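You operate a simulated robot arm through the tools that you are given. There is no shell and no other tool.

You are at the controls of a simulated robot arm. One attempt, no reset.

Task
Put things in order on the top of the timber table. At the end: the white chalk stick stands where the screw box (marked "SCREWS") stood; the grey chalk stick stands where the blue pipe sleeve stood; the blue pipe sleeve stands where the white chalk stick stood; the screw box from the top of the timber table stands on top of the brown carton (marked "MASKS"); the black pipe sleeve stands where the grey chalk stick stood; whatever was shut is shut again. Leave all else as you found it, and nothing knocked over.

The check looks at the end state, three seconds after you hand in, the way a careful person would. Anything else that was tipped, shoved, dropped, spilled or broken makes it a failure.

Robot
A 6-joint arm with a two-finger parallel gripper, fixed in place. Base frame: the origin is at the foot of the arm, x ahead of it, y to its left, z up; the work surface is at about z = 0. Lengths are in m, angles in rad, forces in N, time in s.
With the tool pointing down near the work surface it reaches from about 0.18 to 0.46 m from the base axis. Its first joint turns from -1.222 to 1.222 rad. Payload 1.9 kg.
Tool frame: the origin (TCP) lies between the finger pads and is the grasp point; the fingertips stand 0.023 m ahead of it; z points along the fingers, y is the line along which they close. The gripper opens to 0.094 m. The fingers are 0.038 m wide and 0.01 m thick; the gripper's body (0.054 by 0.096 m) begins 0.039 m behind the TCP.
Orientation is told as [roll, pitch, yaw] about the base's x, y, z axes, in that order, counted from this pose: with the fingers straight down and closing along the base's y, the tool's x points along the base's -x, its y along +y and its z along -z.

Tools
- The arm moves only by the tool drive_tool. Its argument "commands" is a list that holds one entry, the list of rows, each a list of 7 numbers: the shift along the tool's x, y, z in m, then the turn, a rotation vector about the tool's x, y, z in degrees, then the gripper command, from -1 (fully open) to 1 (shut), values between in proportion. In form: [[[dx, dy, dz, wx, wy, wz, jaw], ...]]. A call has 1 to 20 rows; each row shifts and turns the commanded pose from where the row before left it, along the tool's axes as they then stand. A row lasts 0.2 s, in which the tool goes at most 0.05 m and 0.15 rad; a call with a longer step from one row to the next is refused whole, and so is a gripper value outside its range. A pose out of reach is approached as far as the arm can. The call stops where the force on the tool passes 40 N (or 10 N more than at its start, if that is more) or the arm is blocked; 0.2 s more then pass. Each finger travels about 0.108 m/s and halts on what it meets, pressing with about 34 N; the grip force reading is that of the motor and also rises with nothing between the fingers. The clock runs only during rows and for 0.2 s after the last one: add rows that do not move to give the fingers time. It gives the time, the measured TCP pose, the force on the tool (base axes), the opening and the grip force at its end, in the units of the frame above (readings bear some noise), with the torque about the TCP (base axes, N m) and any sound that the robot's microphone picked up, and new pictures: "pictures" is both (left out), scene, wrist or none.
- Cameras (640 x 400 px; columns grow to the right, rows downward): "scene" is fixed at [0.0428, 0.3016, 0.4231]; the picture's right is [-0.88, -0.47, 0.00], its down [-0.27, 0.51, -0.82] and it looks along [0.39, -0.72, -0.57] (base axes); focal length 214 px, centre (320, 200). "wrist" rides on the gripper at [0.086, 0.016, -0.075] in the tool frame; the picture's right is [-0.18, 0.98, 0.00], its down [-0.58, -0.11, -0.81] and it looks along [-0.79, -0.15, 0.59] (tool axes); focal length 243 px, centre (320, 200). There is no depth. A picture from a camera that has moved, and an enlarged one, comes with that camera's place and axes in the base frame and with its lens.
- enlarge(camera, box): a new picture of the part [left, top, right, bottom] of that camera's present view, enlarged. It takes no simulated time.
- hand_in(): hands the job in; it is judged then, once.

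Nothing tells you positions but the pictures and the camera data. Unless the task says otherwise, let go and move clear before handing in.

The tools are called by a JSON object that holds its "name" and its "arguments". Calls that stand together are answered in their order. drive_tool: Moves the arm, as the interface text tells. Its arguments: {"type":"object","properties":{"commands":{"type":"array"},"pictures":{"type":"string","enum":["both","scene","wrist","none"]}},"required":["commands"]} The other tools are called the same way: enlarge (camera, box) takes an enlarged picture of a part of a camera's view; hand_in () hands the job in.

At the start:

```text
t: 0.0
eef_pos: [0.3083, 0.0456, 0.3275]
tool_rot: [0.005, -0.002, 0.0]
ft_force: [0.3, 0.2, -0.1]
ft_torque: [-0.01, -0.02, 0.0]
finger_gap: 0.0937
grip_force: 0.0
```

scene: 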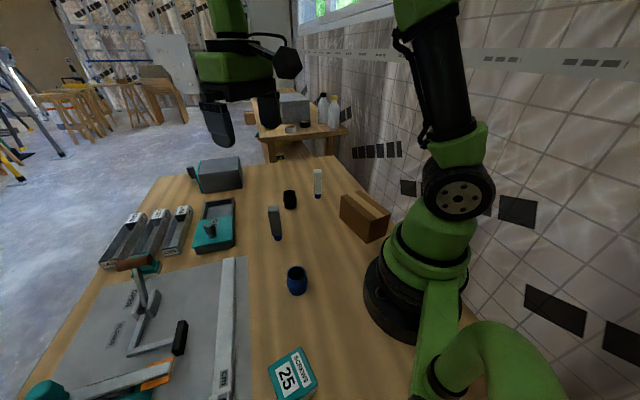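
wrist: 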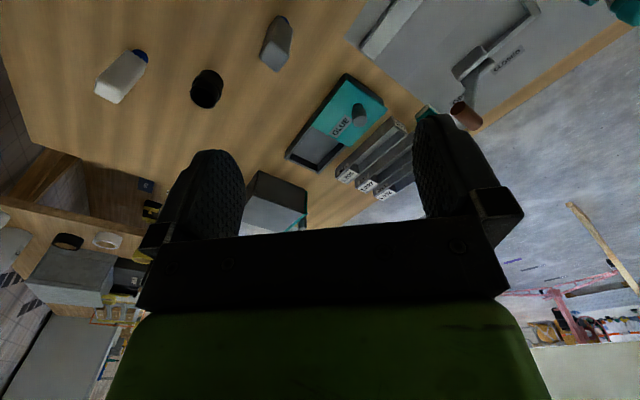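

I see a timber table with a grey chalk stick, white chalk stick, black and blue pipe sleeves, a screw box in front and a brown carton near the arm's base. First I'll enlarge the views to locate everything.

{"name": "enlarge", "arguments": {"camera": "scene", "box": [240, 150, 400, 250]}}

{"name": "enlarge", "arguments": {"camera": "scene", "box": [200, 240, 400, 400]}}

{"name": "enlarge", "arguments": {"camera": "scene", "box": [80, 140, 280, 280]}}

{"name": "enlarge", "arguments": {"camera": "wrist", "box": [60, 0, 340, 175]}}

```text
4.00 times, centred on (320, 200) of scene
camera zoom: at [0.0428, 0.3016, 0.4231], right [-0.88, -0.47, 0.0], down [-0.27, 0.51, -0.82], along [0.39, -0.72, -0.57], focal length 858 px, centre (320, 200)
```

zoom: 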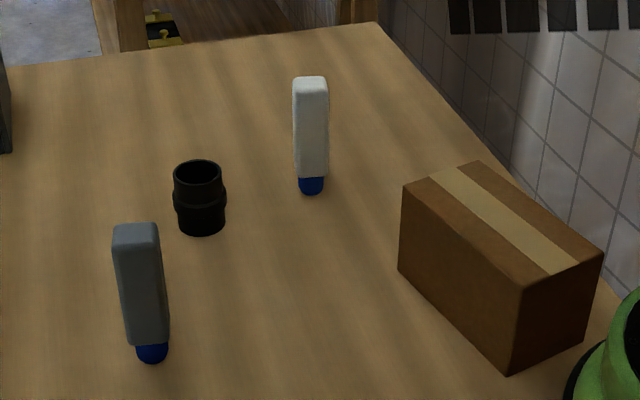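

```text
2.50 times, centred on (300, 320) of scene
camera zoom: at [0.0428, 0.3016, 0.4231], right [-0.88, -0.47, 0.0], down [-0.27, 0.51, -0.82], along [0.39, -0.72, -0.57], focal length 536 px, centre (370, -100)
```

zoom: 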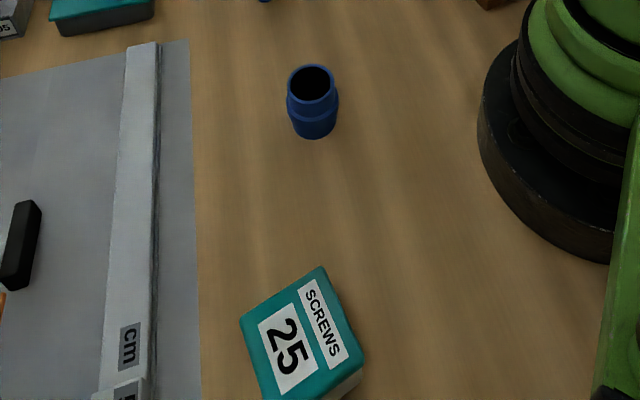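

```text
2.86 times, centred on (180, 210) of scene
camera zoom: at [0.0428, 0.3016, 0.4231], right [-0.88, -0.47, 0.0], down [-0.27, 0.51, -0.82], along [0.39, -0.72, -0.57], focal length 613 px, centre (720, 171)
```

zoom: 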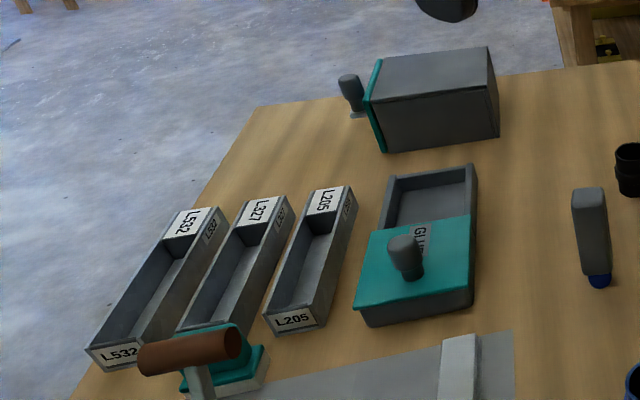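

```text
2.29 times, centred on (200, 88) of wrist
camera zoom: at [0.2222, 0.0611, 0.403], right [0.18, 0.98, 0.0], down [0.58, -0.11, 0.81], along [0.79, -0.15, -0.59], focal length 555 px, centre (594, 457)
```

zoom: 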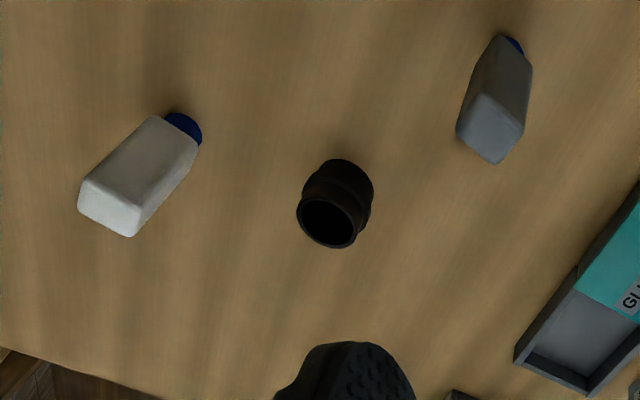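

The items appear to be roughly here: grey chalk (0.344,-0.014), white chalk (0.347,-0.245), black sleeve (0.406,-0.158), blue sleeve (0.218,0.087), screw box (0.12,0.22), carton (0.16,-0.17, about 0.077 tall). I'll go look at the screw box with the wrist camera first.

{"name": "drive_tool", "arguments": {"commands": [[[0.0347, 0.0223, 0.0129, 0, 0, 0, -1], [0.0347, 0.0223, 0.0129, 0, 0, 0, -1], [0.0347, 0.0223, 0.0129, 0, 0, 0, -1], [0.0347, 0.0223, 0.0129, 0, 0, 0, -1], [0.0347, 0.0223, 0.0129, 0, 0, 0, -1], [0.0347, 0.0223, 0.0129, 0, 0, 0, -1], [0, 0, 0, 0, 0, -7.6, -1], [0, 0, 0, 0, 0, -7.6, -1], [0, 0, 0, 0, 0, -7.6, -1], [0, 0, 0, 0, 0, -7.6, -1], [0, 0, 0, 0, 0, -7.6, -1], [0, 0, 0, 0, 0, -7.6, -1], [0, 0, 0, 0, 0, -7.6, -1], [0, 0, 0, 0, 0, -7.6, -1], [0, 0, 0, 0, 0, 0, -1]]]}}

```text
t: 3.2
eef_pos: [0.1004, 0.1789, 0.2513]
tool_rot: [-0.001, -0.005, 1.063]
ft_force: [0.0, 0.1, -1.2]
ft_torque: [-0.03, -0.02, 0.0]
finger_gap: 0.094
grip_force: 0.1
camera wrist: at [0.0444, 0.1105, 0.326], right [-0.77, 0.64, 0.0], down [0.38, 0.45, 0.81], along [0.52, 0.62, -0.59], focal length 243 px, centre (320, 200)
```

scene: 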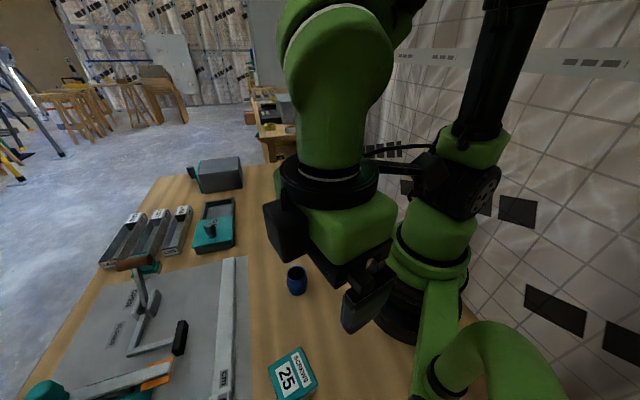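
wrist: 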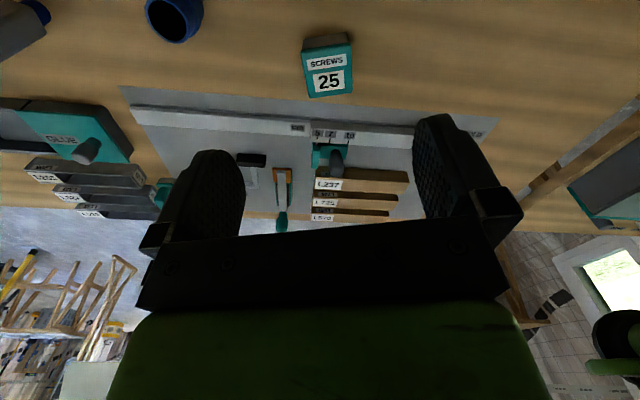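

{"name": "enlarge", "arguments": {"camera": "wrist", "box": [260, 10, 420, 110]}}

{"name": "enlarge", "arguments": {"camera": "scene", "box": [220, 320, 348, 400]}}

{"name": "enlarge", "arguments": {"camera": "wrist", "box": [0, 0, 260, 162]}}

```text
4.00 times, centred on (340, 60) of wrist
camera zoom: at [0.0444, 0.1105, 0.326], right [-0.77, 0.64, 0.0], down [0.38, 0.45, 0.81], along [0.52, 0.62, -0.59], focal length 970 px, centre (240, 760)
```

zoom: 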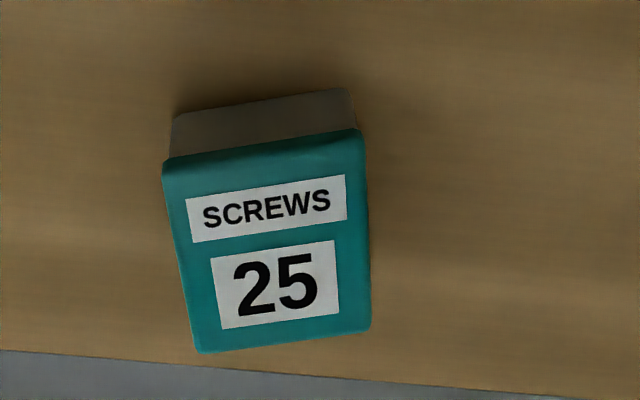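

```text
5.00 times, centred on (284, 360) of scene
camera zoom: at [0.0428, 0.3016, 0.4231], right [-0.88, -0.47, 0.0], down [-0.27, 0.51, -0.82], along [0.39, -0.72, -0.57], focal length 1072 px, centre (500, -600)
```

zoom: 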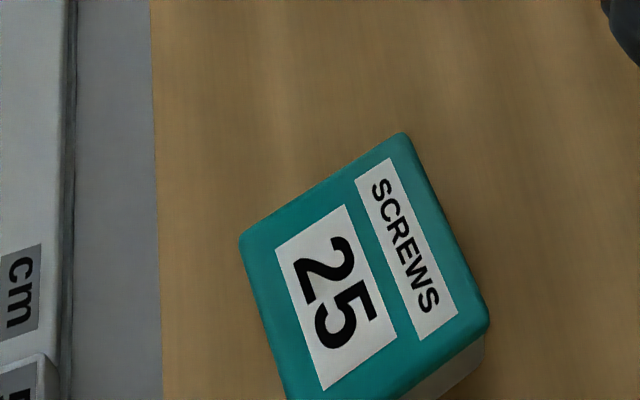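

```text
2.46 times, centred on (130, 81) of wrist
camera zoom: at [0.0444, 0.1105, 0.326], right [-0.77, 0.64, 0.0], down [0.38, 0.45, 0.81], along [0.52, 0.62, -0.59], focal length 597 px, centre (788, 493)
```

zoom: 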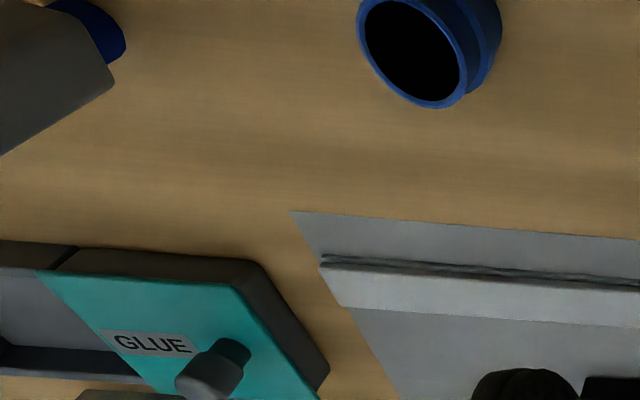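

The screw box reads as about 0.053 m square, around 0.037 tall, centred near (0.128, 0.226) and turned about 58°. I'll come down above it and look again.

{"name": "drive_tool", "arguments": {"commands": [[[-0.01365, -0.0003, 0.03275, 0, 0, 0, -1], [-0.01365, -0.0003, 0.03275, 0, 0, 0, -1], [-0.01365, -0.0003, 0.03275, 0, 0, 0, -1], [-0.01365, -0.0003, 0.03275, 0, 0, 0, -1], [0, 0, 0, 0, 0, 3, -1], [0, 0, 0, 0, 0, 0, -1]]]}}

```text
t: 4.6
eef_pos: [0.1269, 0.2267, 0.1198]
tool_rot: [0.0, -0.003, 1.008]
ft_force: [0.1, -0.3, 0.2]
ft_torque: [0.03, 0.02, 0.0]
finger_gap: 0.094
grip_force: 0.0
camera wrist: at [0.0671, 0.1621, 0.1944], right [-0.73, 0.68, 0.0], down [0.4, 0.43, 0.81], along [0.55, 0.59, -0.59], focal length 243 px, centre (320, 200)
```

scene: 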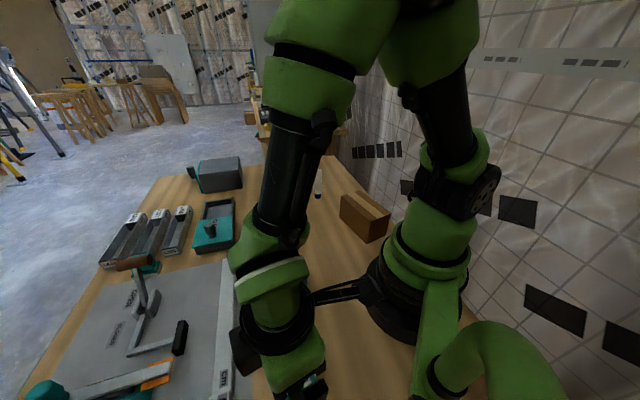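
wrist: 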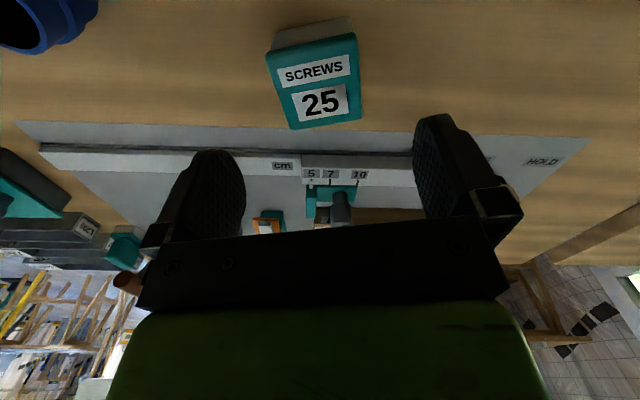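

{"name": "enlarge", "arguments": {"camera": "wrist", "box": [240, 0, 400, 140]}}

```text
2.86 times, centred on (320, 70) of wrist
camera zoom: at [0.0671, 0.1621, 0.1944], right [-0.73, 0.68, 0.0], down [0.4, 0.43, 0.81], along [0.55, 0.59, -0.59], focal length 693 px, centre (320, 571)
```

zoom: 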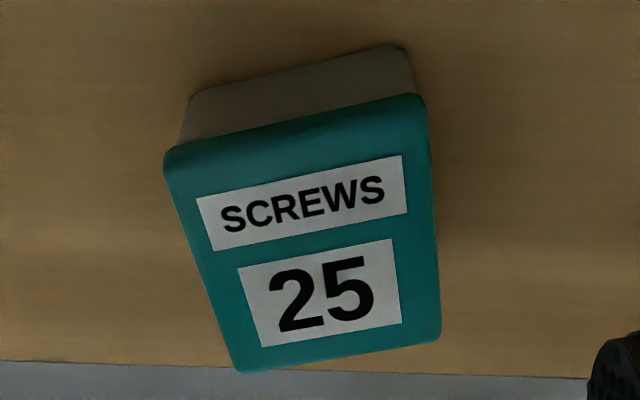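

The box sits centred under the gripper and aligned with it; its centre is about (0.128, 0.226). I'll go down and grip it.

{"name": "drive_tool", "arguments": {"commands": [[[0, -0.001, 0.018, 0, 0, 0, -1], [0, 0, 0.018, 0, 0, 0, -1], [0, 0, 0.018, 0, 0, 0, -1], [0, 0, 0.018, 0, 0, 0, -1], [0, 0, 0.018, 0, 0, 0, -1], [0, 0, 0, 0, 0, 0, -1]]], "pictures": "both"}}

```text
t: 6.0
eef_pos: [0.1299, 0.2265, 0.0297]
tool_rot: [-0.001, -0.003, 1.008]
ft_force: [-0.7, -0.5, -0.5]
ft_torque: [-0.02, 0.0, 0.02]
finger_gap: 0.0939
grip_force: 0.1
camera wrist: at [0.0706, 0.1618, 0.1046], right [-0.73, 0.68, 0.0], down [0.4, 0.43, 0.81], along [0.55, 0.59, -0.59], focal length 243 px, centre (320, 200)
```

scene: 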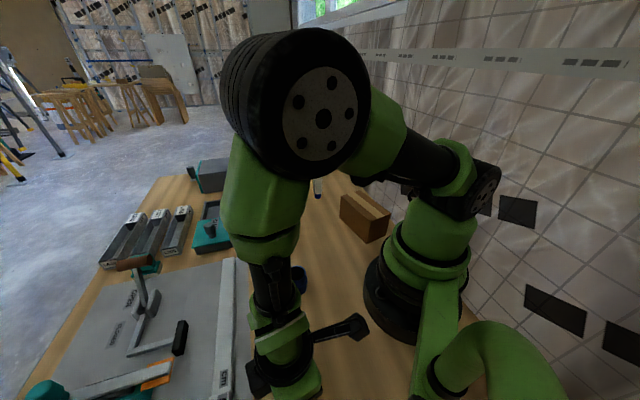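
wrist: 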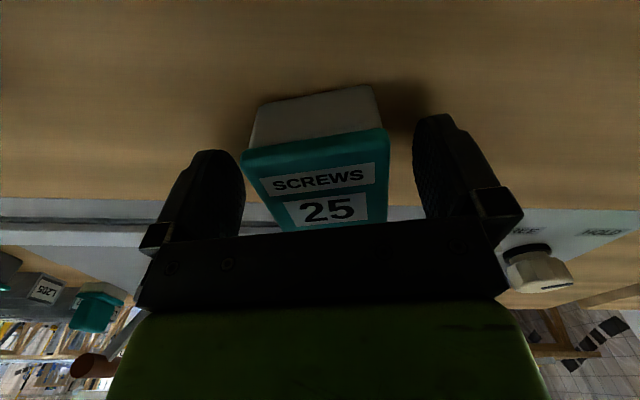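

The box is between the fingers. I'll correct a couple of millimetres and close.

{"name": "drive_tool", "arguments": {"commands": [[[0.0015, 0.0025, 0, 0, 0, 0, -1], [0, 0, 0, 0, 0, 0, 1], [0, 0, 0, 0, 0, 0, 1], [0, 0, 0, 0, 0, 0, 1], [0, 0, 0, 0, 0, 0, 1]]], "pictures": "wrist"}}

```text
t: 7.2
eef_pos: [0.1269, 0.2264, 0.0305]
tool_rot: [0.001, -0.003, 1.009]
ft_force: [0.4, -0.8, 4.4]
ft_torque: [0.04, 0.2, 0.03]
finger_gap: 0.0559
grip_force: 34.0
camera wrist: at [0.0674, 0.1616, 0.105], right [-0.73, 0.68, 0.0], down [0.4, 0.43, 0.81], along [0.55, 0.59, -0.59], focal length 243 px, centre (320, 200)
```

wrist: 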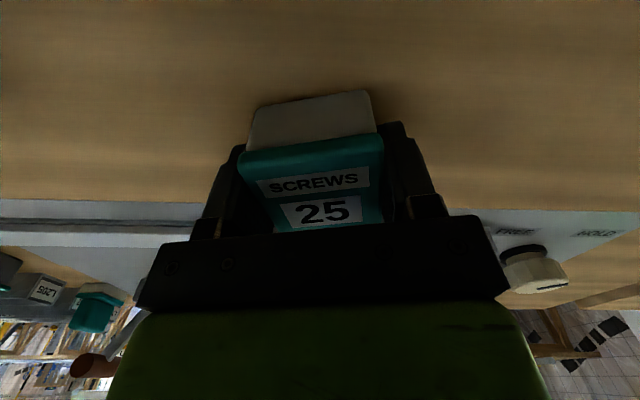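

Gripped at 0.056 m. Lifting straight up.

{"name": "drive_tool", "arguments": {"commands": [[[0, 0, -0.01, 0, 0, 0, 1], [0, 0, -0.03, 0, 0, 0, 1], [0, 0, -0.04, 0, 0, 0, 1], [0, 0, -0.04, 0, 0, 0, 1], [0, 0, -0.04, 0, 0, 0, 1], [0, 0, -0.04, 0, 0, 0, 1], [0, 0, 0, 0, 0, 0, 1]]]}}

```text
t: 8.8
eef_pos: [0.124, 0.228, 0.2286]
tool_rot: [0.0, -0.004, 1.01]
ft_force: [0.2, 0.1, -2.7]
ft_torque: [-0.03, 0.0, 0.01]
finger_gap: 0.0554
grip_force: 33.8
camera wrist: at [0.0642, 0.1618, 0.3033], right [-0.73, 0.68, 0.0], down [0.4, 0.43, 0.81], along [0.55, 0.59, -0.59], focal length 243 px, centre (320, 200)
```

scene: 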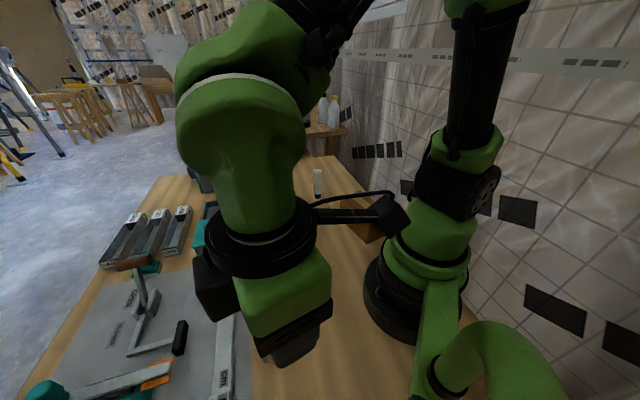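
wrist: 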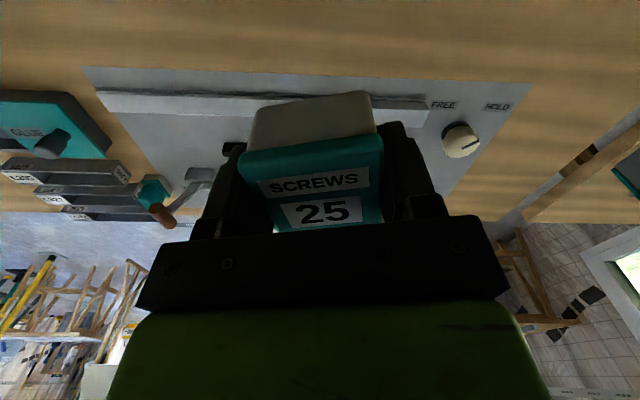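

The box is held well. I'll swing around the base at height towards the carton.

{"name": "drive_tool", "arguments": {"commands": [[[0, -0.0363, 0, 0, 0, 8, 1], [0, -0.0363, 0, 0, 0, 8, 1], [0, -0.0363, 0, 0, 0, 8, 1], [0, -0.0363, 0, 0, 0, 8, 1], [0, -0.0363, 0, 0, 0, 8, 1], [0, -0.0363, 0, 0, 0, 8, 1], [0, -0.0363, 0, 0, 0, 8, 1], [0, -0.0363, 0, 0, 0, 8, 1], [0, -0.0363, 0, 0, 0, 8, 1], [0, -0.0363, 0, 0, 0, 8, 1], [0, -0.0363, 0, 0, 0, 8, 1], [0, 0, 0, 0, 0, 0, 1]]]}}

```text
t: 11.4
eef_pos: [0.2352, -0.1203, 0.2256]
tool_rot: [0.005, 0.0, -0.528]
ft_force: [0.9, 0.1, -1.7]
ft_torque: [0.01, 0.02, 0.02]
finger_gap: 0.0556
grip_force: 34.1
camera wrist: at [0.1699, -0.0626, 0.3007], right [0.65, 0.76, 0.0], down [0.45, -0.39, 0.81], along [0.61, -0.53, -0.59], focal length 243 px, centre (320, 200)
```

scene: 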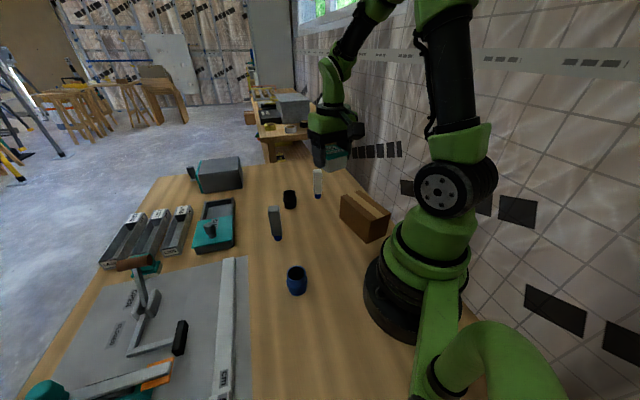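
wrist: 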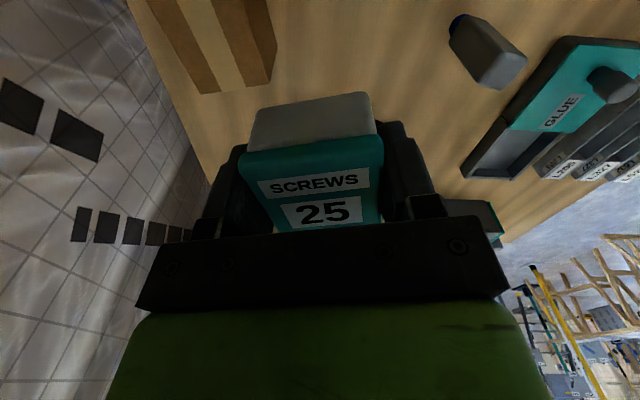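

{"name": "enlarge", "arguments": {"camera": "wrist", "box": [110, 0, 310, 125]}}

{"name": "enlarge", "arguments": {"camera": "scene", "box": [320, 170, 416, 260]}}

```text
3.20 times, centred on (210, 62) of wrist
camera zoom: at [0.1699, -0.0626, 0.3007], right [0.65, 0.76, 0.0], down [0.45, -0.39, 0.81], along [0.61, -0.53, -0.59], focal length 776 px, centre (672, 640)
```

zoom: 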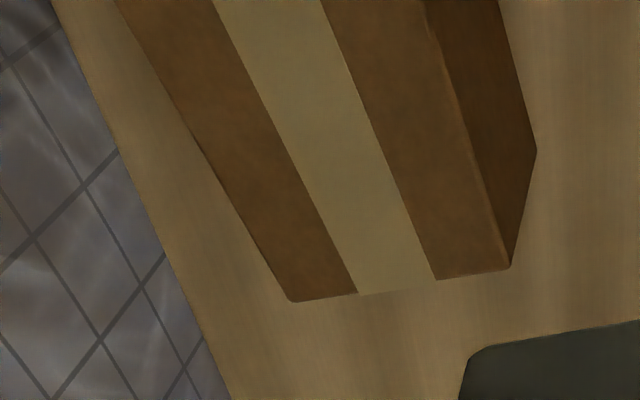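

```text
4.44 times, centred on (368, 215) of scene
camera zoom: at [0.0428, 0.3016, 0.4231], right [-0.88, -0.47, 0.0], down [-0.27, 0.51, -0.82], along [0.39, -0.72, -0.57], focal length 953 px, centre (107, 133)
```

zoom: 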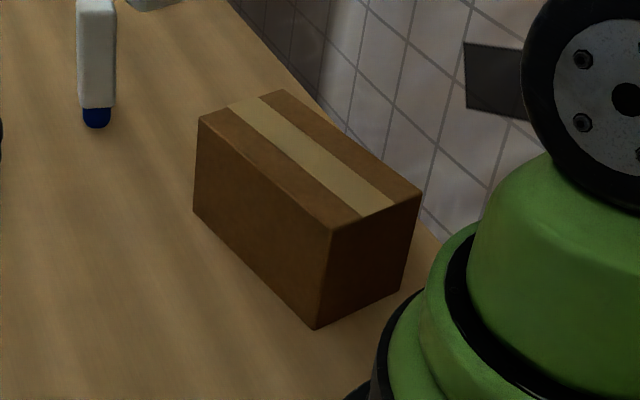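

The carton top is about 0.070 × 0.129 m, centred near (0.159, -0.173), long axis about -32°. I'll move over it, still high, and check.

{"name": "drive_tool", "arguments": {"commands": [[[0.0131, -0.028, 0, 0, 0, 0, 1], [0.0131, -0.028, 0, 0, 0, 0, 1], [0.0131, -0.028, 0, 0, 0, 0, 1], [0, 0, 0.02, 0, 0, 1.7, 1], [0, 0, 0.02, 0, 0, 0, 1], [0, 0, 0, 0, 0, 0, 1]]]}}

```text
t: 12.8
eef_pos: [0.1632, -0.1714, 0.1874]
tool_rot: [0.005, 0.001, -0.558]
ft_force: [0.0, -0.3, -1.8]
ft_torque: [0.02, -0.01, 0.0]
finger_gap: 0.0553
grip_force: 33.8
camera wrist: at [0.0984, -0.1134, 0.2626], right [0.68, 0.74, 0.0], down [0.44, -0.4, 0.81], along [0.6, -0.54, -0.59], focal length 243 px, centre (320, 200)
```

scene: 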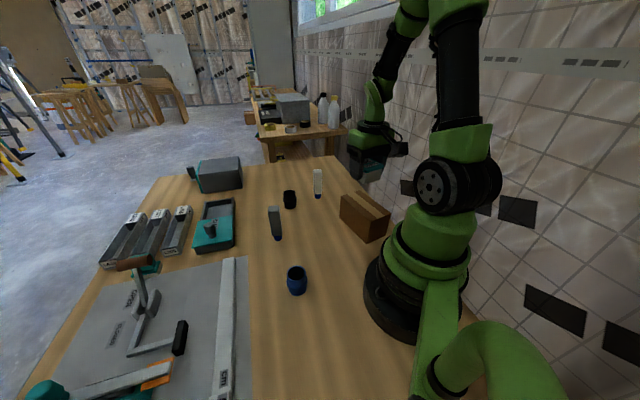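
wrist: 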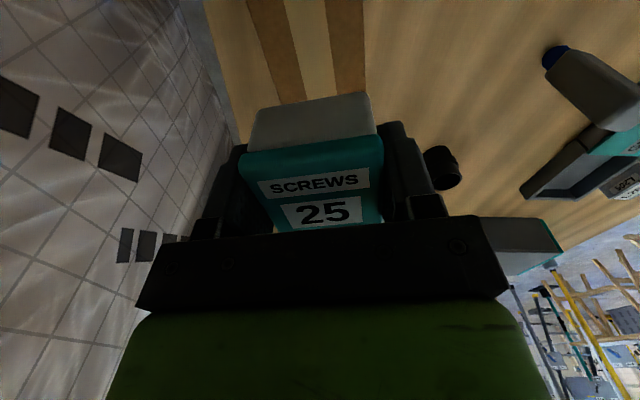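

The carton's edges lie evenly on both sides of the gripper and the box is aligned with it. I'll lower most of the way, then approach gently.

{"name": "drive_tool", "arguments": {"commands": [[[0, -0.001, 0.02, 0, 0, 0, 1], [0, 0, 0.02, 0, 0, 0, 1], [0, 0, 0.02, 0, 0, 0, 1], [0, 0, 0.009, 0, 0, 0, 1], [0, 0, 0, 0, 0, 0, 1]]]}}

{"name": "enlarge", "arguments": {"camera": "scene", "box": [300, 130, 428, 250]}}

```text
t: 14.0
eef_pos: [0.1605, -0.1723, 0.1206]
tool_rot: [0.004, 0.0, -0.557]
ft_force: [0.4, 0.4, -2.8]
ft_torque: [-0.05, -0.04, 0.0]
finger_gap: 0.0553
grip_force: 34.1
camera wrist: at [0.0964, -0.1137, 0.1951], right [0.68, 0.74, 0.0], down [0.44, -0.4, 0.81], along [0.6, -0.54, -0.59], focal length 243 px, centre (320, 200)
```

scene: 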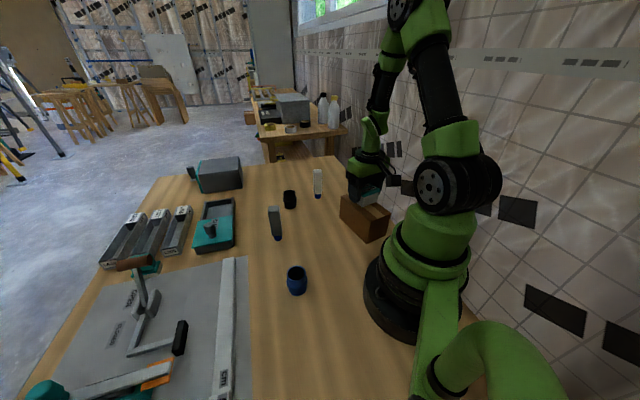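
wrist: 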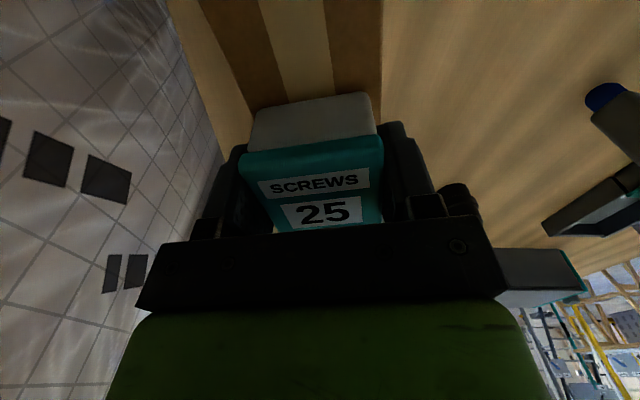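

```text
3.33 times, centred on (364, 190) of scene
camera zoom: at [0.0428, 0.3016, 0.4231], right [-0.88, -0.47, 0.0], down [-0.27, 0.51, -0.82], along [0.39, -0.72, -0.57], focal length 715 px, centre (173, 233)
```

zoom: 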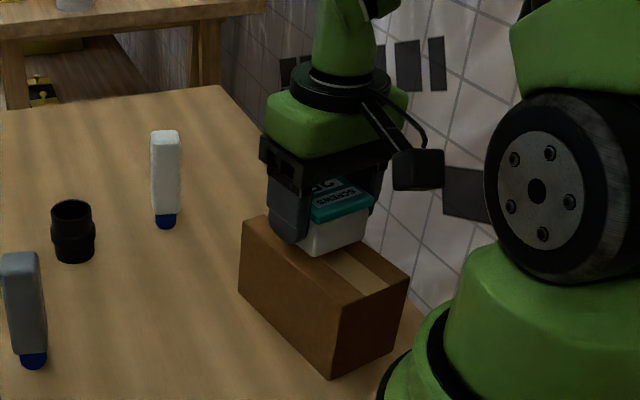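

The box hangs about 1 cm above the carton, centred. I'll lower in small steps until it touches.

{"name": "drive_tool", "arguments": {"commands": [[[0, 0, 0.003, 0, 0, 0, 1], [0, 0, 0.003, 0, 0, 0, 1], [0, 0, 0.002, 0, 0, 0, 1], [0, 0, 0, 0, 0, 0, 1]]], "pictures": "scene"}}

{"name": "enlarge", "arguments": {"camera": "scene", "box": [330, 165, 402, 245]}}

```text
t: 15.0
eef_pos: [0.1609, -0.1722, 0.1119]
tool_rot: [0.004, 0.001, -0.557]
ft_force: [0.1, 0.0, -2.0]
ft_torque: [-0.03, 0.01, -0.01]
finger_gap: 0.0554
grip_force: 34.2
```

scene: 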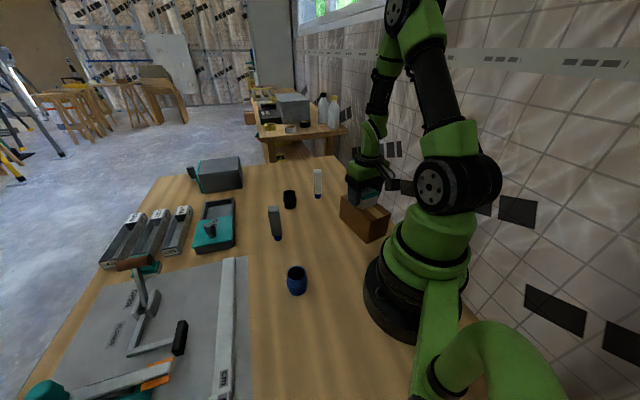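

```text
5.00 times, centred on (366, 205) of scene
camera zoom: at [0.0428, 0.3016, 0.4231], right [-0.88, -0.47, 0.0], down [-0.27, 0.51, -0.82], along [0.39, -0.72, -0.57], focal length 1072 px, centre (90, 175)
```

zoom: 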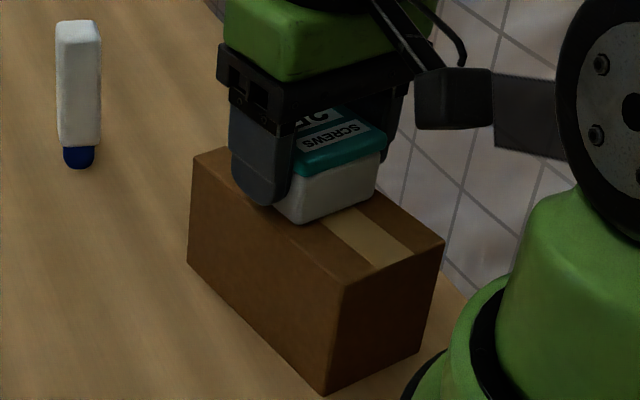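

{"name": "drive_tool", "arguments": {"commands": [[[0, 0, 0.0015, 0, 0, 0, 1], [0, 0, 0, 0, 0, 0, 1]]], "pictures": "none"}}

{"name": "drive_tool", "arguments": {"commands": [[[0, 0, 0.001, 0, 0, 0, 1], [0, 0, 0, 0, 0, 0, 1]]], "pictures": "none"}}

{"name": "drive_tool", "arguments": {"commands": [[[0, 0, 0.001, 0, 0, 0, 1], [0, 0, 0, 0, 0, 0, 1]]], "pictures": "none"}}

```text
t: 15.6
eef_pos: [0.1605, -0.1703, 0.1099]
tool_rot: [0.003, -0.002, -0.558]
ft_force: [-1.5, 1.4, 22.5]
ft_torque: [-0.37, 0.02, -0.01]
finger_gap: 0.0554
grip_force: 33.5
```

```text
t: 16.0
eef_pos: [0.1615, -0.1706, 0.112]
tool_rot: [0.002, -0.002, -0.557]
ft_force: [-1.0, 2.7, 13.8]
ft_torque: [-0.19, 0.01, 0.05]
finger_gap: 0.0553
grip_force: 34.1
stopped in row 1: the force on the tool passed its limit at 46 N (the readings are from after the stop); the commanded pose is now the measured one
```

```text
t: 16.4
eef_pos: [0.1609, -0.1701, 0.1094]
tool_rot: [0.003, -0.002, -0.556]
ft_force: [-1.9, 2.8, 14.2]
ft_torque: [-0.13, 0.08, 0.02]
finger_gap: 0.0552
grip_force: 33.5
stopped in row 1: the force on the tool passed its limit at 49 N (the readings are from after the stop); the commanded pose is now the measured one
```

The box is resting on the carton (contact force about 14 N). I'll ease up a hair and open.

{"name": "drive_tool", "arguments": {"commands": [[[0, 0, -0.0005, 0, 0, 0, 1], [0, 0, 0, 0, 0, 0, -0.5], [0, 0, 0, 0, 0, 0, -0.6], [0, 0, 0, 0, 0, 0, -0.6]]]}}

```text
t: 17.4
eef_pos: [0.1608, -0.1705, 0.1105]
tool_rot: [0.003, -0.002, -0.557]
ft_force: [-0.1, -0.5, 0.0]
ft_torque: [0.0, 0.01, -0.01]
finger_gap: 0.0751
grip_force: 0.1
camera wrist: at [0.0966, -0.1118, 0.1852], right [0.68, 0.74, 0.0], down [0.43, -0.4, 0.81], along [0.6, -0.54, -0.59], focal length 243 px, centre (320, 200)
```

scene: 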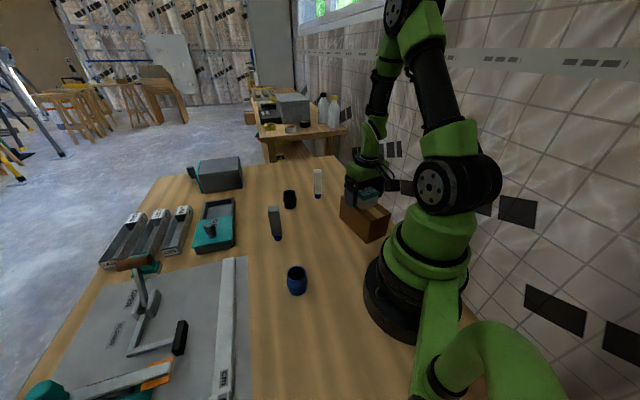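
wrist: 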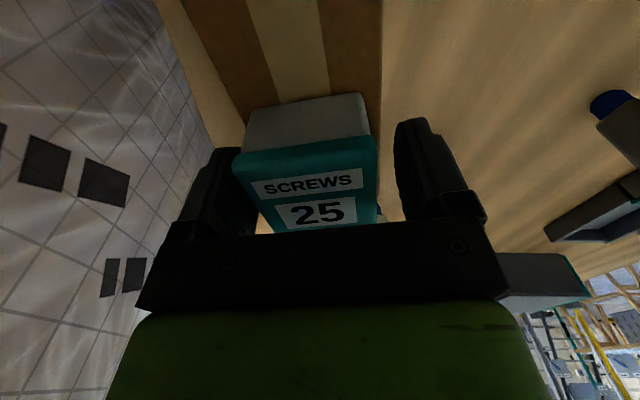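

Released. Rising straight up, then I'll check the box.

{"name": "drive_tool", "arguments": {"commands": [[[0, -0.001, -0.01, 0, 0, 0, -0.6], [0, 0, -0.03, 0, 0, 0, -0.6], [0, 0, -0.04, 0, 0, 0, -0.8], [0, 0, -0.04, 0, 0, 0, -1], [0, 0, 0, 0, 0, 0, -1]]]}}

{"name": "enlarge", "arguments": {"camera": "scene", "box": [310, 150, 406, 250]}}

```text
t: 18.6
eef_pos: [0.1581, -0.1728, 0.2297]
tool_rot: [0.001, 0.0, -0.556]
ft_force: [0.3, -0.3, 0.1]
ft_torque: [0.03, -0.01, 0.0]
finger_gap: 0.0941
grip_force: 0.1
camera wrist: at [0.0931, -0.1136, 0.3051], right [0.68, 0.74, 0.0], down [0.43, -0.4, 0.81], along [0.6, -0.54, -0.59], focal length 243 px, centre (320, 200)
```

scene: 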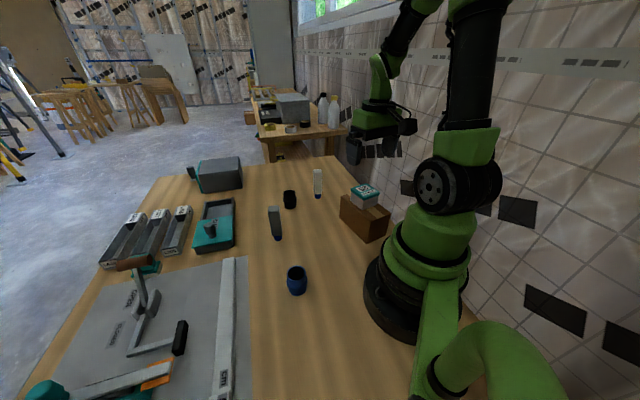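
wrist: 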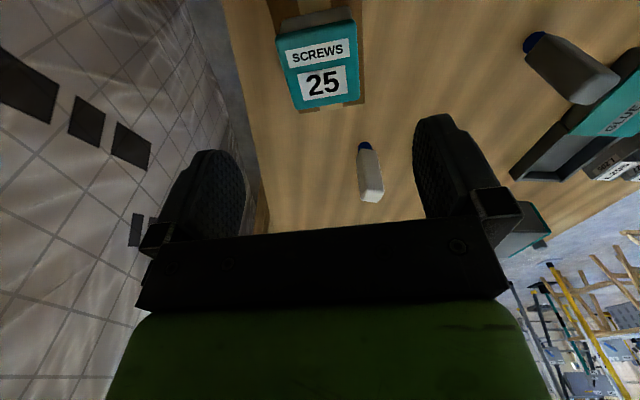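

```text
4.00 times, centred on (358, 200) of scene
camera zoom: at [0.0428, 0.3016, 0.4231], right [-0.88, -0.47, 0.0], down [-0.27, 0.51, -0.82], along [0.39, -0.72, -0.57], focal length 858 px, centre (168, 200)
```

zoom: 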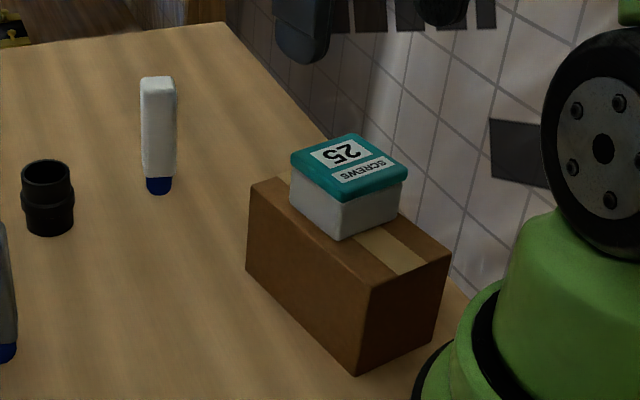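

The screw box stands safely on the carton. Next the white chalk stick: I'll move near it and look at its orientation.

{"name": "drive_tool", "arguments": {"commands": [[[-0.0393, 0.0138, -0.0067, 0, 0, 0, -1], [-0.0393, 0.0138, -0.0067, 0, 0, 0, -1], [-0.0393, 0.0138, -0.0067, 0, 0, 0, -1], [0, 0, 0, 0, 0, 0, -1]]]}}

{"name": "enlarge", "arguments": {"camera": "wrist", "box": [260, 0, 420, 140]}}

```text
t: 19.6
eef_pos: [0.2849, -0.2015, 0.2536]
tool_rot: [0.001, -0.001, -0.556]
ft_force: [0.0, 0.3, -0.1]
ft_torque: [0.02, -0.02, -0.04]
finger_gap: 0.0938
grip_force: 0.1
camera wrist: at [0.2203, -0.1421, 0.3285], right [0.68, 0.74, 0.0], down [0.43, -0.4, 0.81], along [0.6, -0.54, -0.59], focal length 243 px, centre (320, 200)
```

scene: 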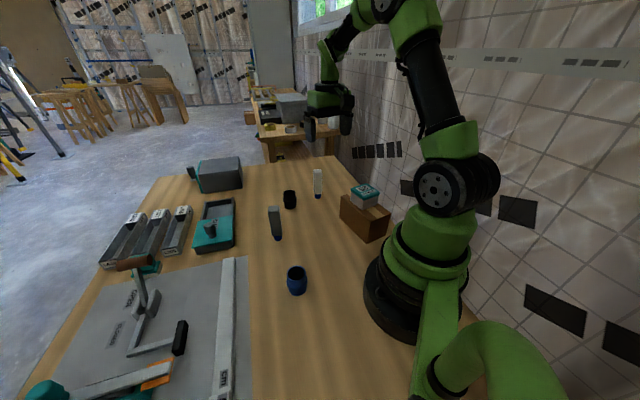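
wrist: 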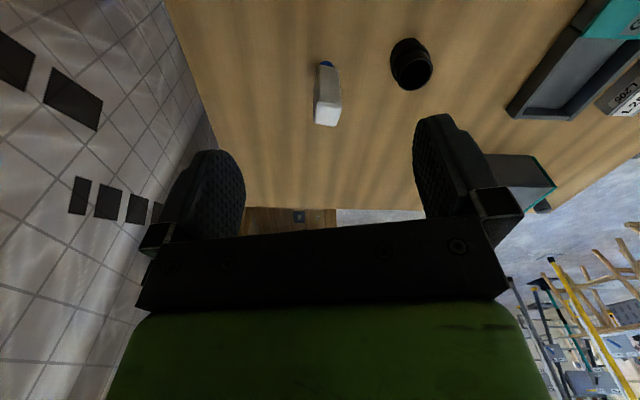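

```text
2.86 times, centred on (340, 70) of wrist
camera zoom: at [0.2203, -0.1421, 0.3285], right [0.68, 0.74, 0.0], down [0.43, -0.4, 0.81], along [0.6, -0.54, -0.59], focal length 693 px, centre (263, 571)
```

zoom: 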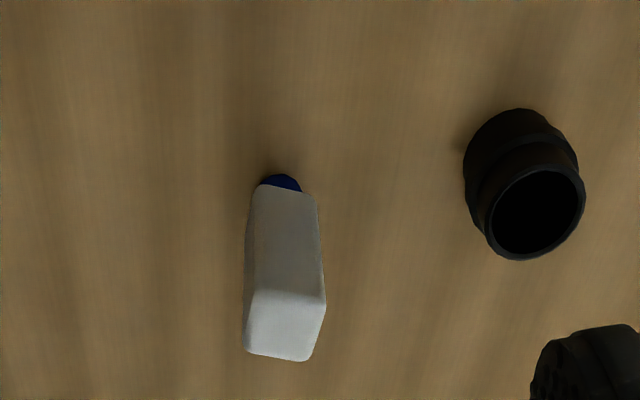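

White chalk centre appears near (0.341, -0.242), about 27 mm wide and 0.10 m tall, turned some 22° from the tool. I'll go above it and turn to match.

{"name": "drive_tool", "arguments": {"commands": [[[-0.0345, -0.0024, 0.0268, 0, 0, 0, -0.6], [-0.0345, -0.0024, 0.0268, 0, 0, 0, -0.6], [0, 0, 0, 0, 0, 7.33, -0.6], [0, 0, 0, 0, 0, 7.33, -0.6], [0, 0, 0, 0, 0, 7.33, -0.6], [0, 0, 0, 0, 0, 0, -0.6]]]}}

{"name": "enlarge", "arguments": {"camera": "wrist", "box": [260, 0, 380, 105]}}

```text
t: 21.0
eef_pos: [0.3382, -0.2407, 0.1981]
tool_rot: [0.004, 0.0, -0.941]
ft_force: [-0.6, 0.6, 0.3]
ft_torque: [0.04, -0.01, -0.02]
finger_gap: 0.0753
grip_force: 0.0
camera wrist: at [0.3009, -0.1615, 0.2727], right [0.9, 0.43, 0.0], down [0.25, -0.54, 0.81], along [0.35, -0.73, -0.59], focal length 243 px, centre (320, 200)
```

scene: 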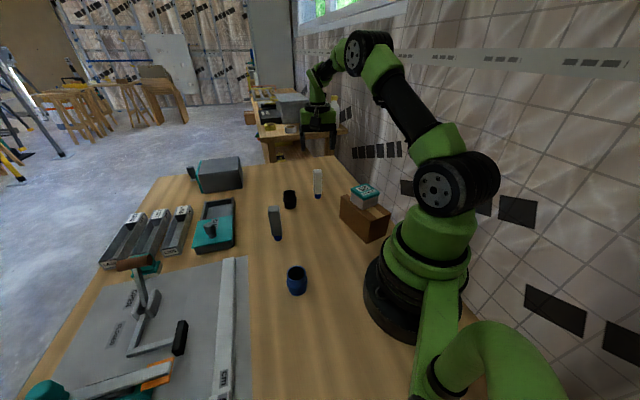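
wrist: 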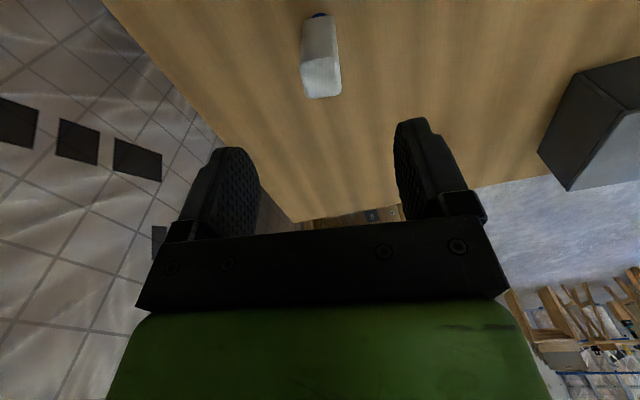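

```text
3.81 times, centred on (320, 52) of wrist
camera zoom: at [0.3009, -0.1615, 0.2727], right [0.9, 0.43, 0.0], down [0.25, -0.54, 0.81], along [0.35, -0.73, -0.59], focal length 924 px, centre (320, 762)
```

zoom: 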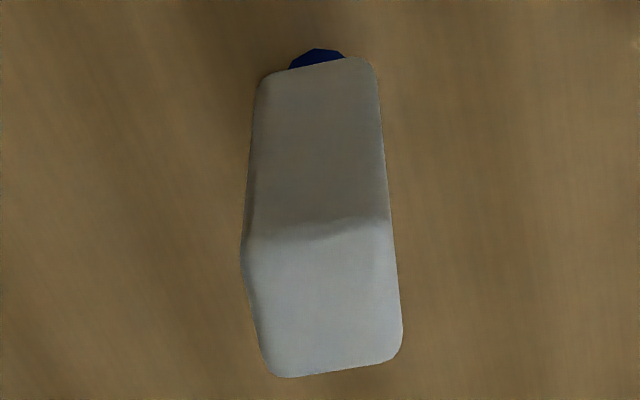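

The chalk is centred and aligned under the gripper (centre about (0.340, -0.241)). I'll lower to gripping height.

{"name": "drive_tool", "arguments": {"commands": [[[-0.0015, 0.0009, 0.02, 0, 0, 0, -0.6], [0, 0, 0.025, 0, 0, 0, -0.6], [0, 0, 0.025, 0, 0, 0, -0.6], [0, 0, 0.025, 0, 0, 0, -0.6], [0, 0, 0.02, 0, 0, 0, -0.6], [0, 0, 0.009, 0, 0, 0, -0.6], [0, 0, 0, 0, 0, 0, -0.6]]]}}

{"name": "enlarge", "arguments": {"camera": "scene", "box": [270, 120, 366, 210]}}

```text
t: 22.6
eef_pos: [0.34, -0.2407, 0.0738]
tool_rot: [0.003, -0.001, -0.944]
ft_force: [0.5, -0.9, 0.3]
ft_torque: [-0.03, -0.02, 0.02]
finger_gap: 0.0753
grip_force: 0.1
camera wrist: at [0.3011, -0.1618, 0.1478], right [0.9, 0.43, 0.0], down [0.25, -0.54, 0.81], along [0.35, -0.73, -0.59], focal length 243 px, centre (320, 200)
```

scene: 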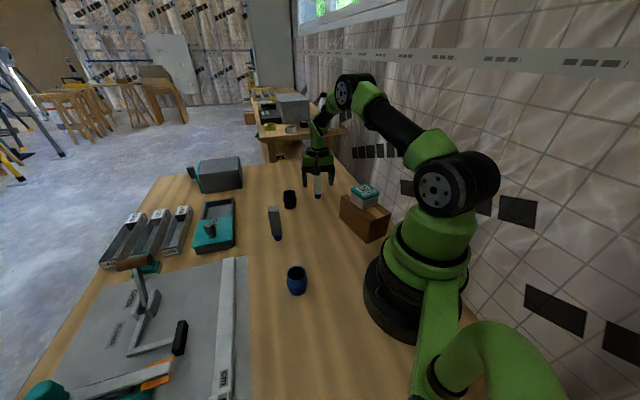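
wrist: 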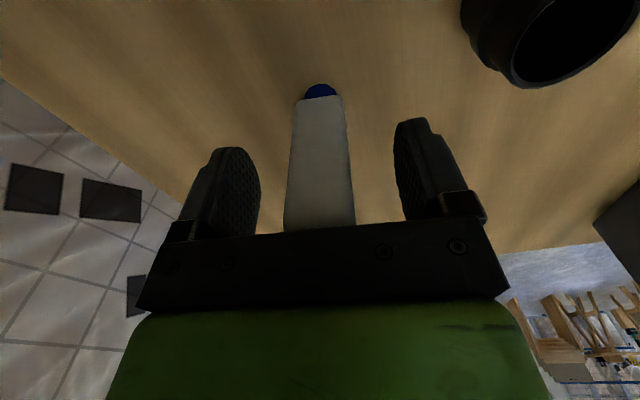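

```text
4.44 times, centred on (318, 165) of scene
camera zoom: at [0.0428, 0.3016, 0.4231], right [-0.88, -0.47, 0.0], down [-0.27, 0.51, -0.82], along [0.39, -0.72, -0.57], focal length 953 px, centre (329, 356)
```

zoom: 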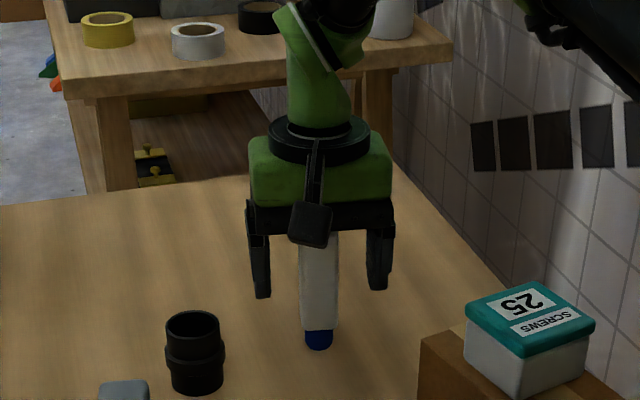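

The chalk is between the fingers with clear margins. Closing.

{"name": "drive_tool", "arguments": {"commands": [[[0, 0, 0, 0, 0, 0, -0.2], [0, 0, 0, 0, 0, 0, 0.2], [0, 0, 0, 0, 0, 0, 0.6], [0, 0, 0, 0, 0, 0, 1], [0, 0, 0, 0, 0, 0, 1], [0, 0, 0, 0, 0, 0, 1]]], "pictures": "wrist"}}

```text
t: 24.0
eef_pos: [0.3394, -0.2404, 0.074]
tool_rot: [0.003, -0.002, -0.941]
ft_force: [0.0, 0.3, 0.7]
ft_torque: [0.02, -0.03, -0.02]
finger_gap: 0.0276
grip_force: 34.3
camera wrist: at [0.3011, -0.1618, 0.148], right [0.9, 0.43, 0.0], down [0.25, -0.54, 0.81], along [0.35, -0.73, -0.59], focal length 243 px, centre (320, 200)
```

wrist: 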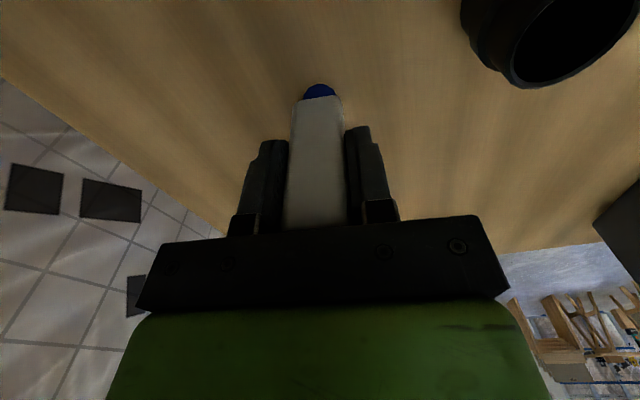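

Firm grip at 0.0276 m. Lifting, then carrying towards the screw box's old place.

{"name": "drive_tool", "arguments": {"commands": [[[0, 0, -0.01, 0, 0, 0, 1], [0, 0, -0.035, 0, 0, 0, 1], [0, 0, -0.045, 0, 0, 0, 1], [0, 0, -0.045, 0, 0, 0, 1], [0, 0, -0.035, 0, 0, 0, 1], [0.0438, 0.0146, 0, 0, 0, 0, 1], [0.0438, 0.0146, 0, 0, 0, 0, 1], [0.0438, 0.0146, 0, 0, 0, 0, 1], [0.0438, 0.0146, 0, 0, 0, 0, 1], [0.0438, 0.0146, 0, 0, 0, 0, 1], [0, 0, 0, 0, 0, -8, 1], [0, 0, 0, 0, 0, -8, 1], [0, 0, 0, 0, 0, -8, 1], [0, 0, 0, 0, 0, -8, 1], [0, 0, 0, 0, 0, -8, 1], [0, 0, 0, 0, 0, -8, 1], [0, 0, 0, 0, 0, 0, 1]]]}}

```text
t: 27.6
eef_pos: [0.2693, -0.0205, 0.2444]
tool_rot: [0.002, 0.0, -0.102]
ft_force: [-0.1, -0.3, -1.2]
ft_torque: [0.03, -0.04, -0.01]
finger_gap: 0.0276
grip_force: 33.7
camera wrist: at [0.185, 0.0041, 0.319], right [0.28, 0.96, 0.0], down [0.57, -0.17, 0.81], along [0.78, -0.23, -0.59], focal length 243 px, centre (320, 200)
```

scene: 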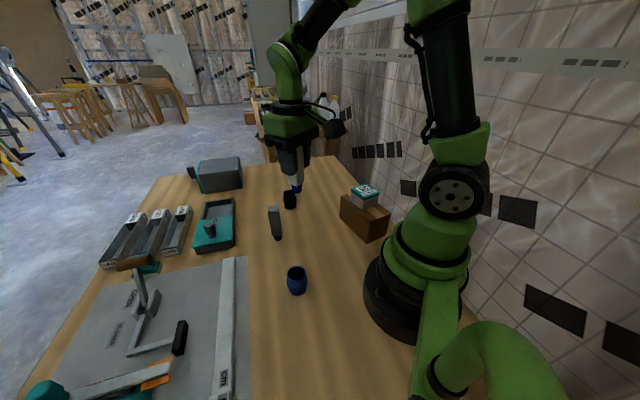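
wrist: 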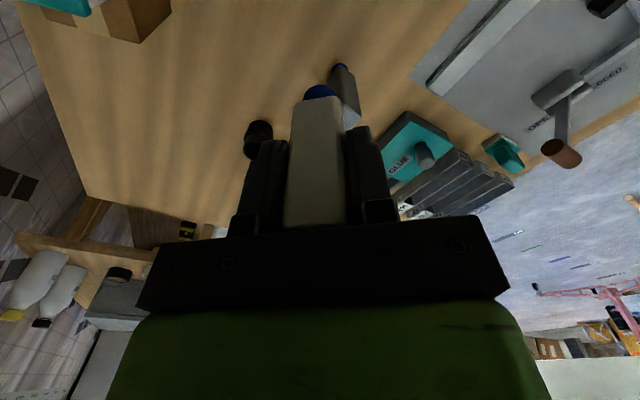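

{"name": "drive_tool", "arguments": {"commands": [[[0.0278, 0.03845, 0, 0, 0, 0, 1], [0.0278, 0.03845, 0, 0, 0, 0, 1], [0.0278, 0.03845, 0, 0, 0, 0, 1], [0.0278, 0.03845, 0, 0, 0, 0, 1], [0.0278, 0.03845, 0, 0, 0, 0, 1], [0.0278, 0.03845, 0, 0, 0, 0, 1], [0, 0, 0, 0, 0, -8, 1], [0, 0, 0, 0, 0, -8, 1], [0, 0, 0, 0, 0, -8, 1], [0, 0, 0, 0, 0, -8, 1], [0, 0, 0, 0, 0, -8, 1], [0, 0, 0, 0, 0, -8, 1], [0, 0, 0, 0, 0, 0, 1]]]}}

```text
t: 30.4
eef_pos: [0.128, 0.2251, 0.2429]
tool_rot: [0.001, -0.003, 0.738]
ft_force: [0.3, -0.5, -0.6]
ft_torque: [0.0, 0.0, 0.03]
finger_gap: 0.0273
grip_force: 33.9
camera wrist: at [0.0531, 0.1797, 0.3183], right [-0.52, 0.85, 0.0], down [0.5, 0.31, 0.81], along [0.69, 0.42, -0.59], focal length 243 px, centre (320, 200)
```

scene: 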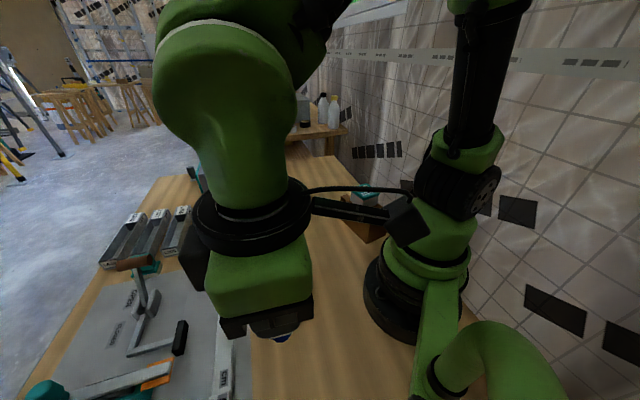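
wrist: 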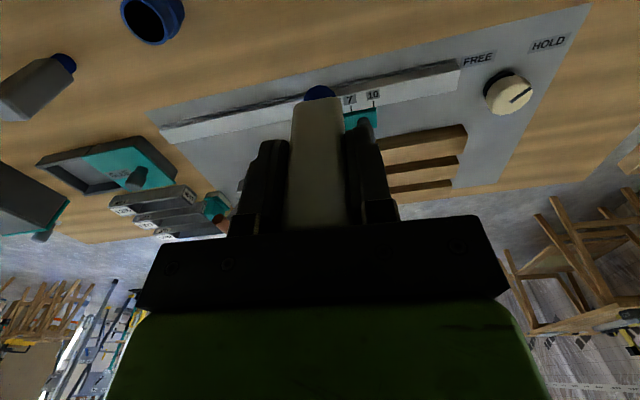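

Now over the target. Lowering to about 1 cm above the table.

{"name": "drive_tool", "arguments": {"commands": [[[0, 0, 0.04, 0, 0, 0, 1], [0, 0, 0.04, 0, 0, 0, 1], [0, 0, 0.04, 0, 0, 0, 1], [0, 0, 0.025, 0, 0, 0, 1], [0, 0, 0.015, 0, 0, 0, 1], [0, 0, 0, 0, 0, 0, 1]]]}}

```text
t: 31.8
eef_pos: [0.127, 0.2262, 0.0845]
tool_rot: [0.0, -0.004, 0.734]
ft_force: [-0.7, 0.4, -0.2]
ft_torque: [0.01, -0.01, 0.01]
finger_gap: 0.0276
grip_force: 34.2
camera wrist: at [0.0521, 0.1808, 0.1594], right [-0.52, 0.85, 0.0], down [0.5, 0.31, 0.81], along [0.69, 0.42, -0.59], focal length 243 px, centre (320, 200)
```

scene: 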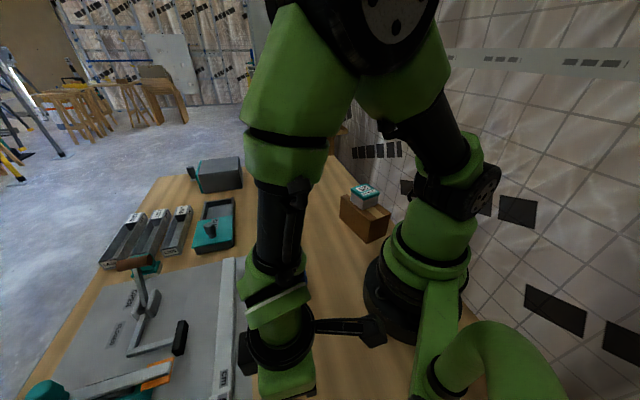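
wrist: 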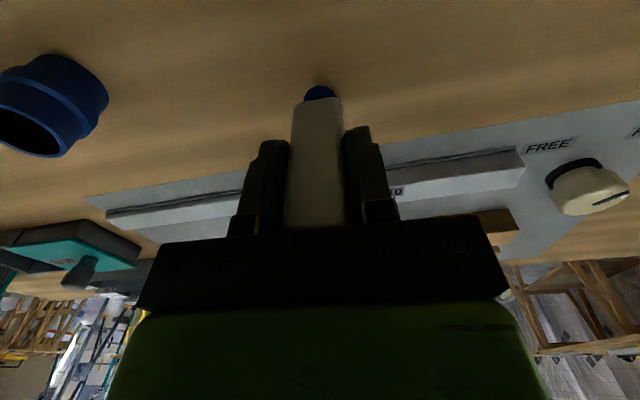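

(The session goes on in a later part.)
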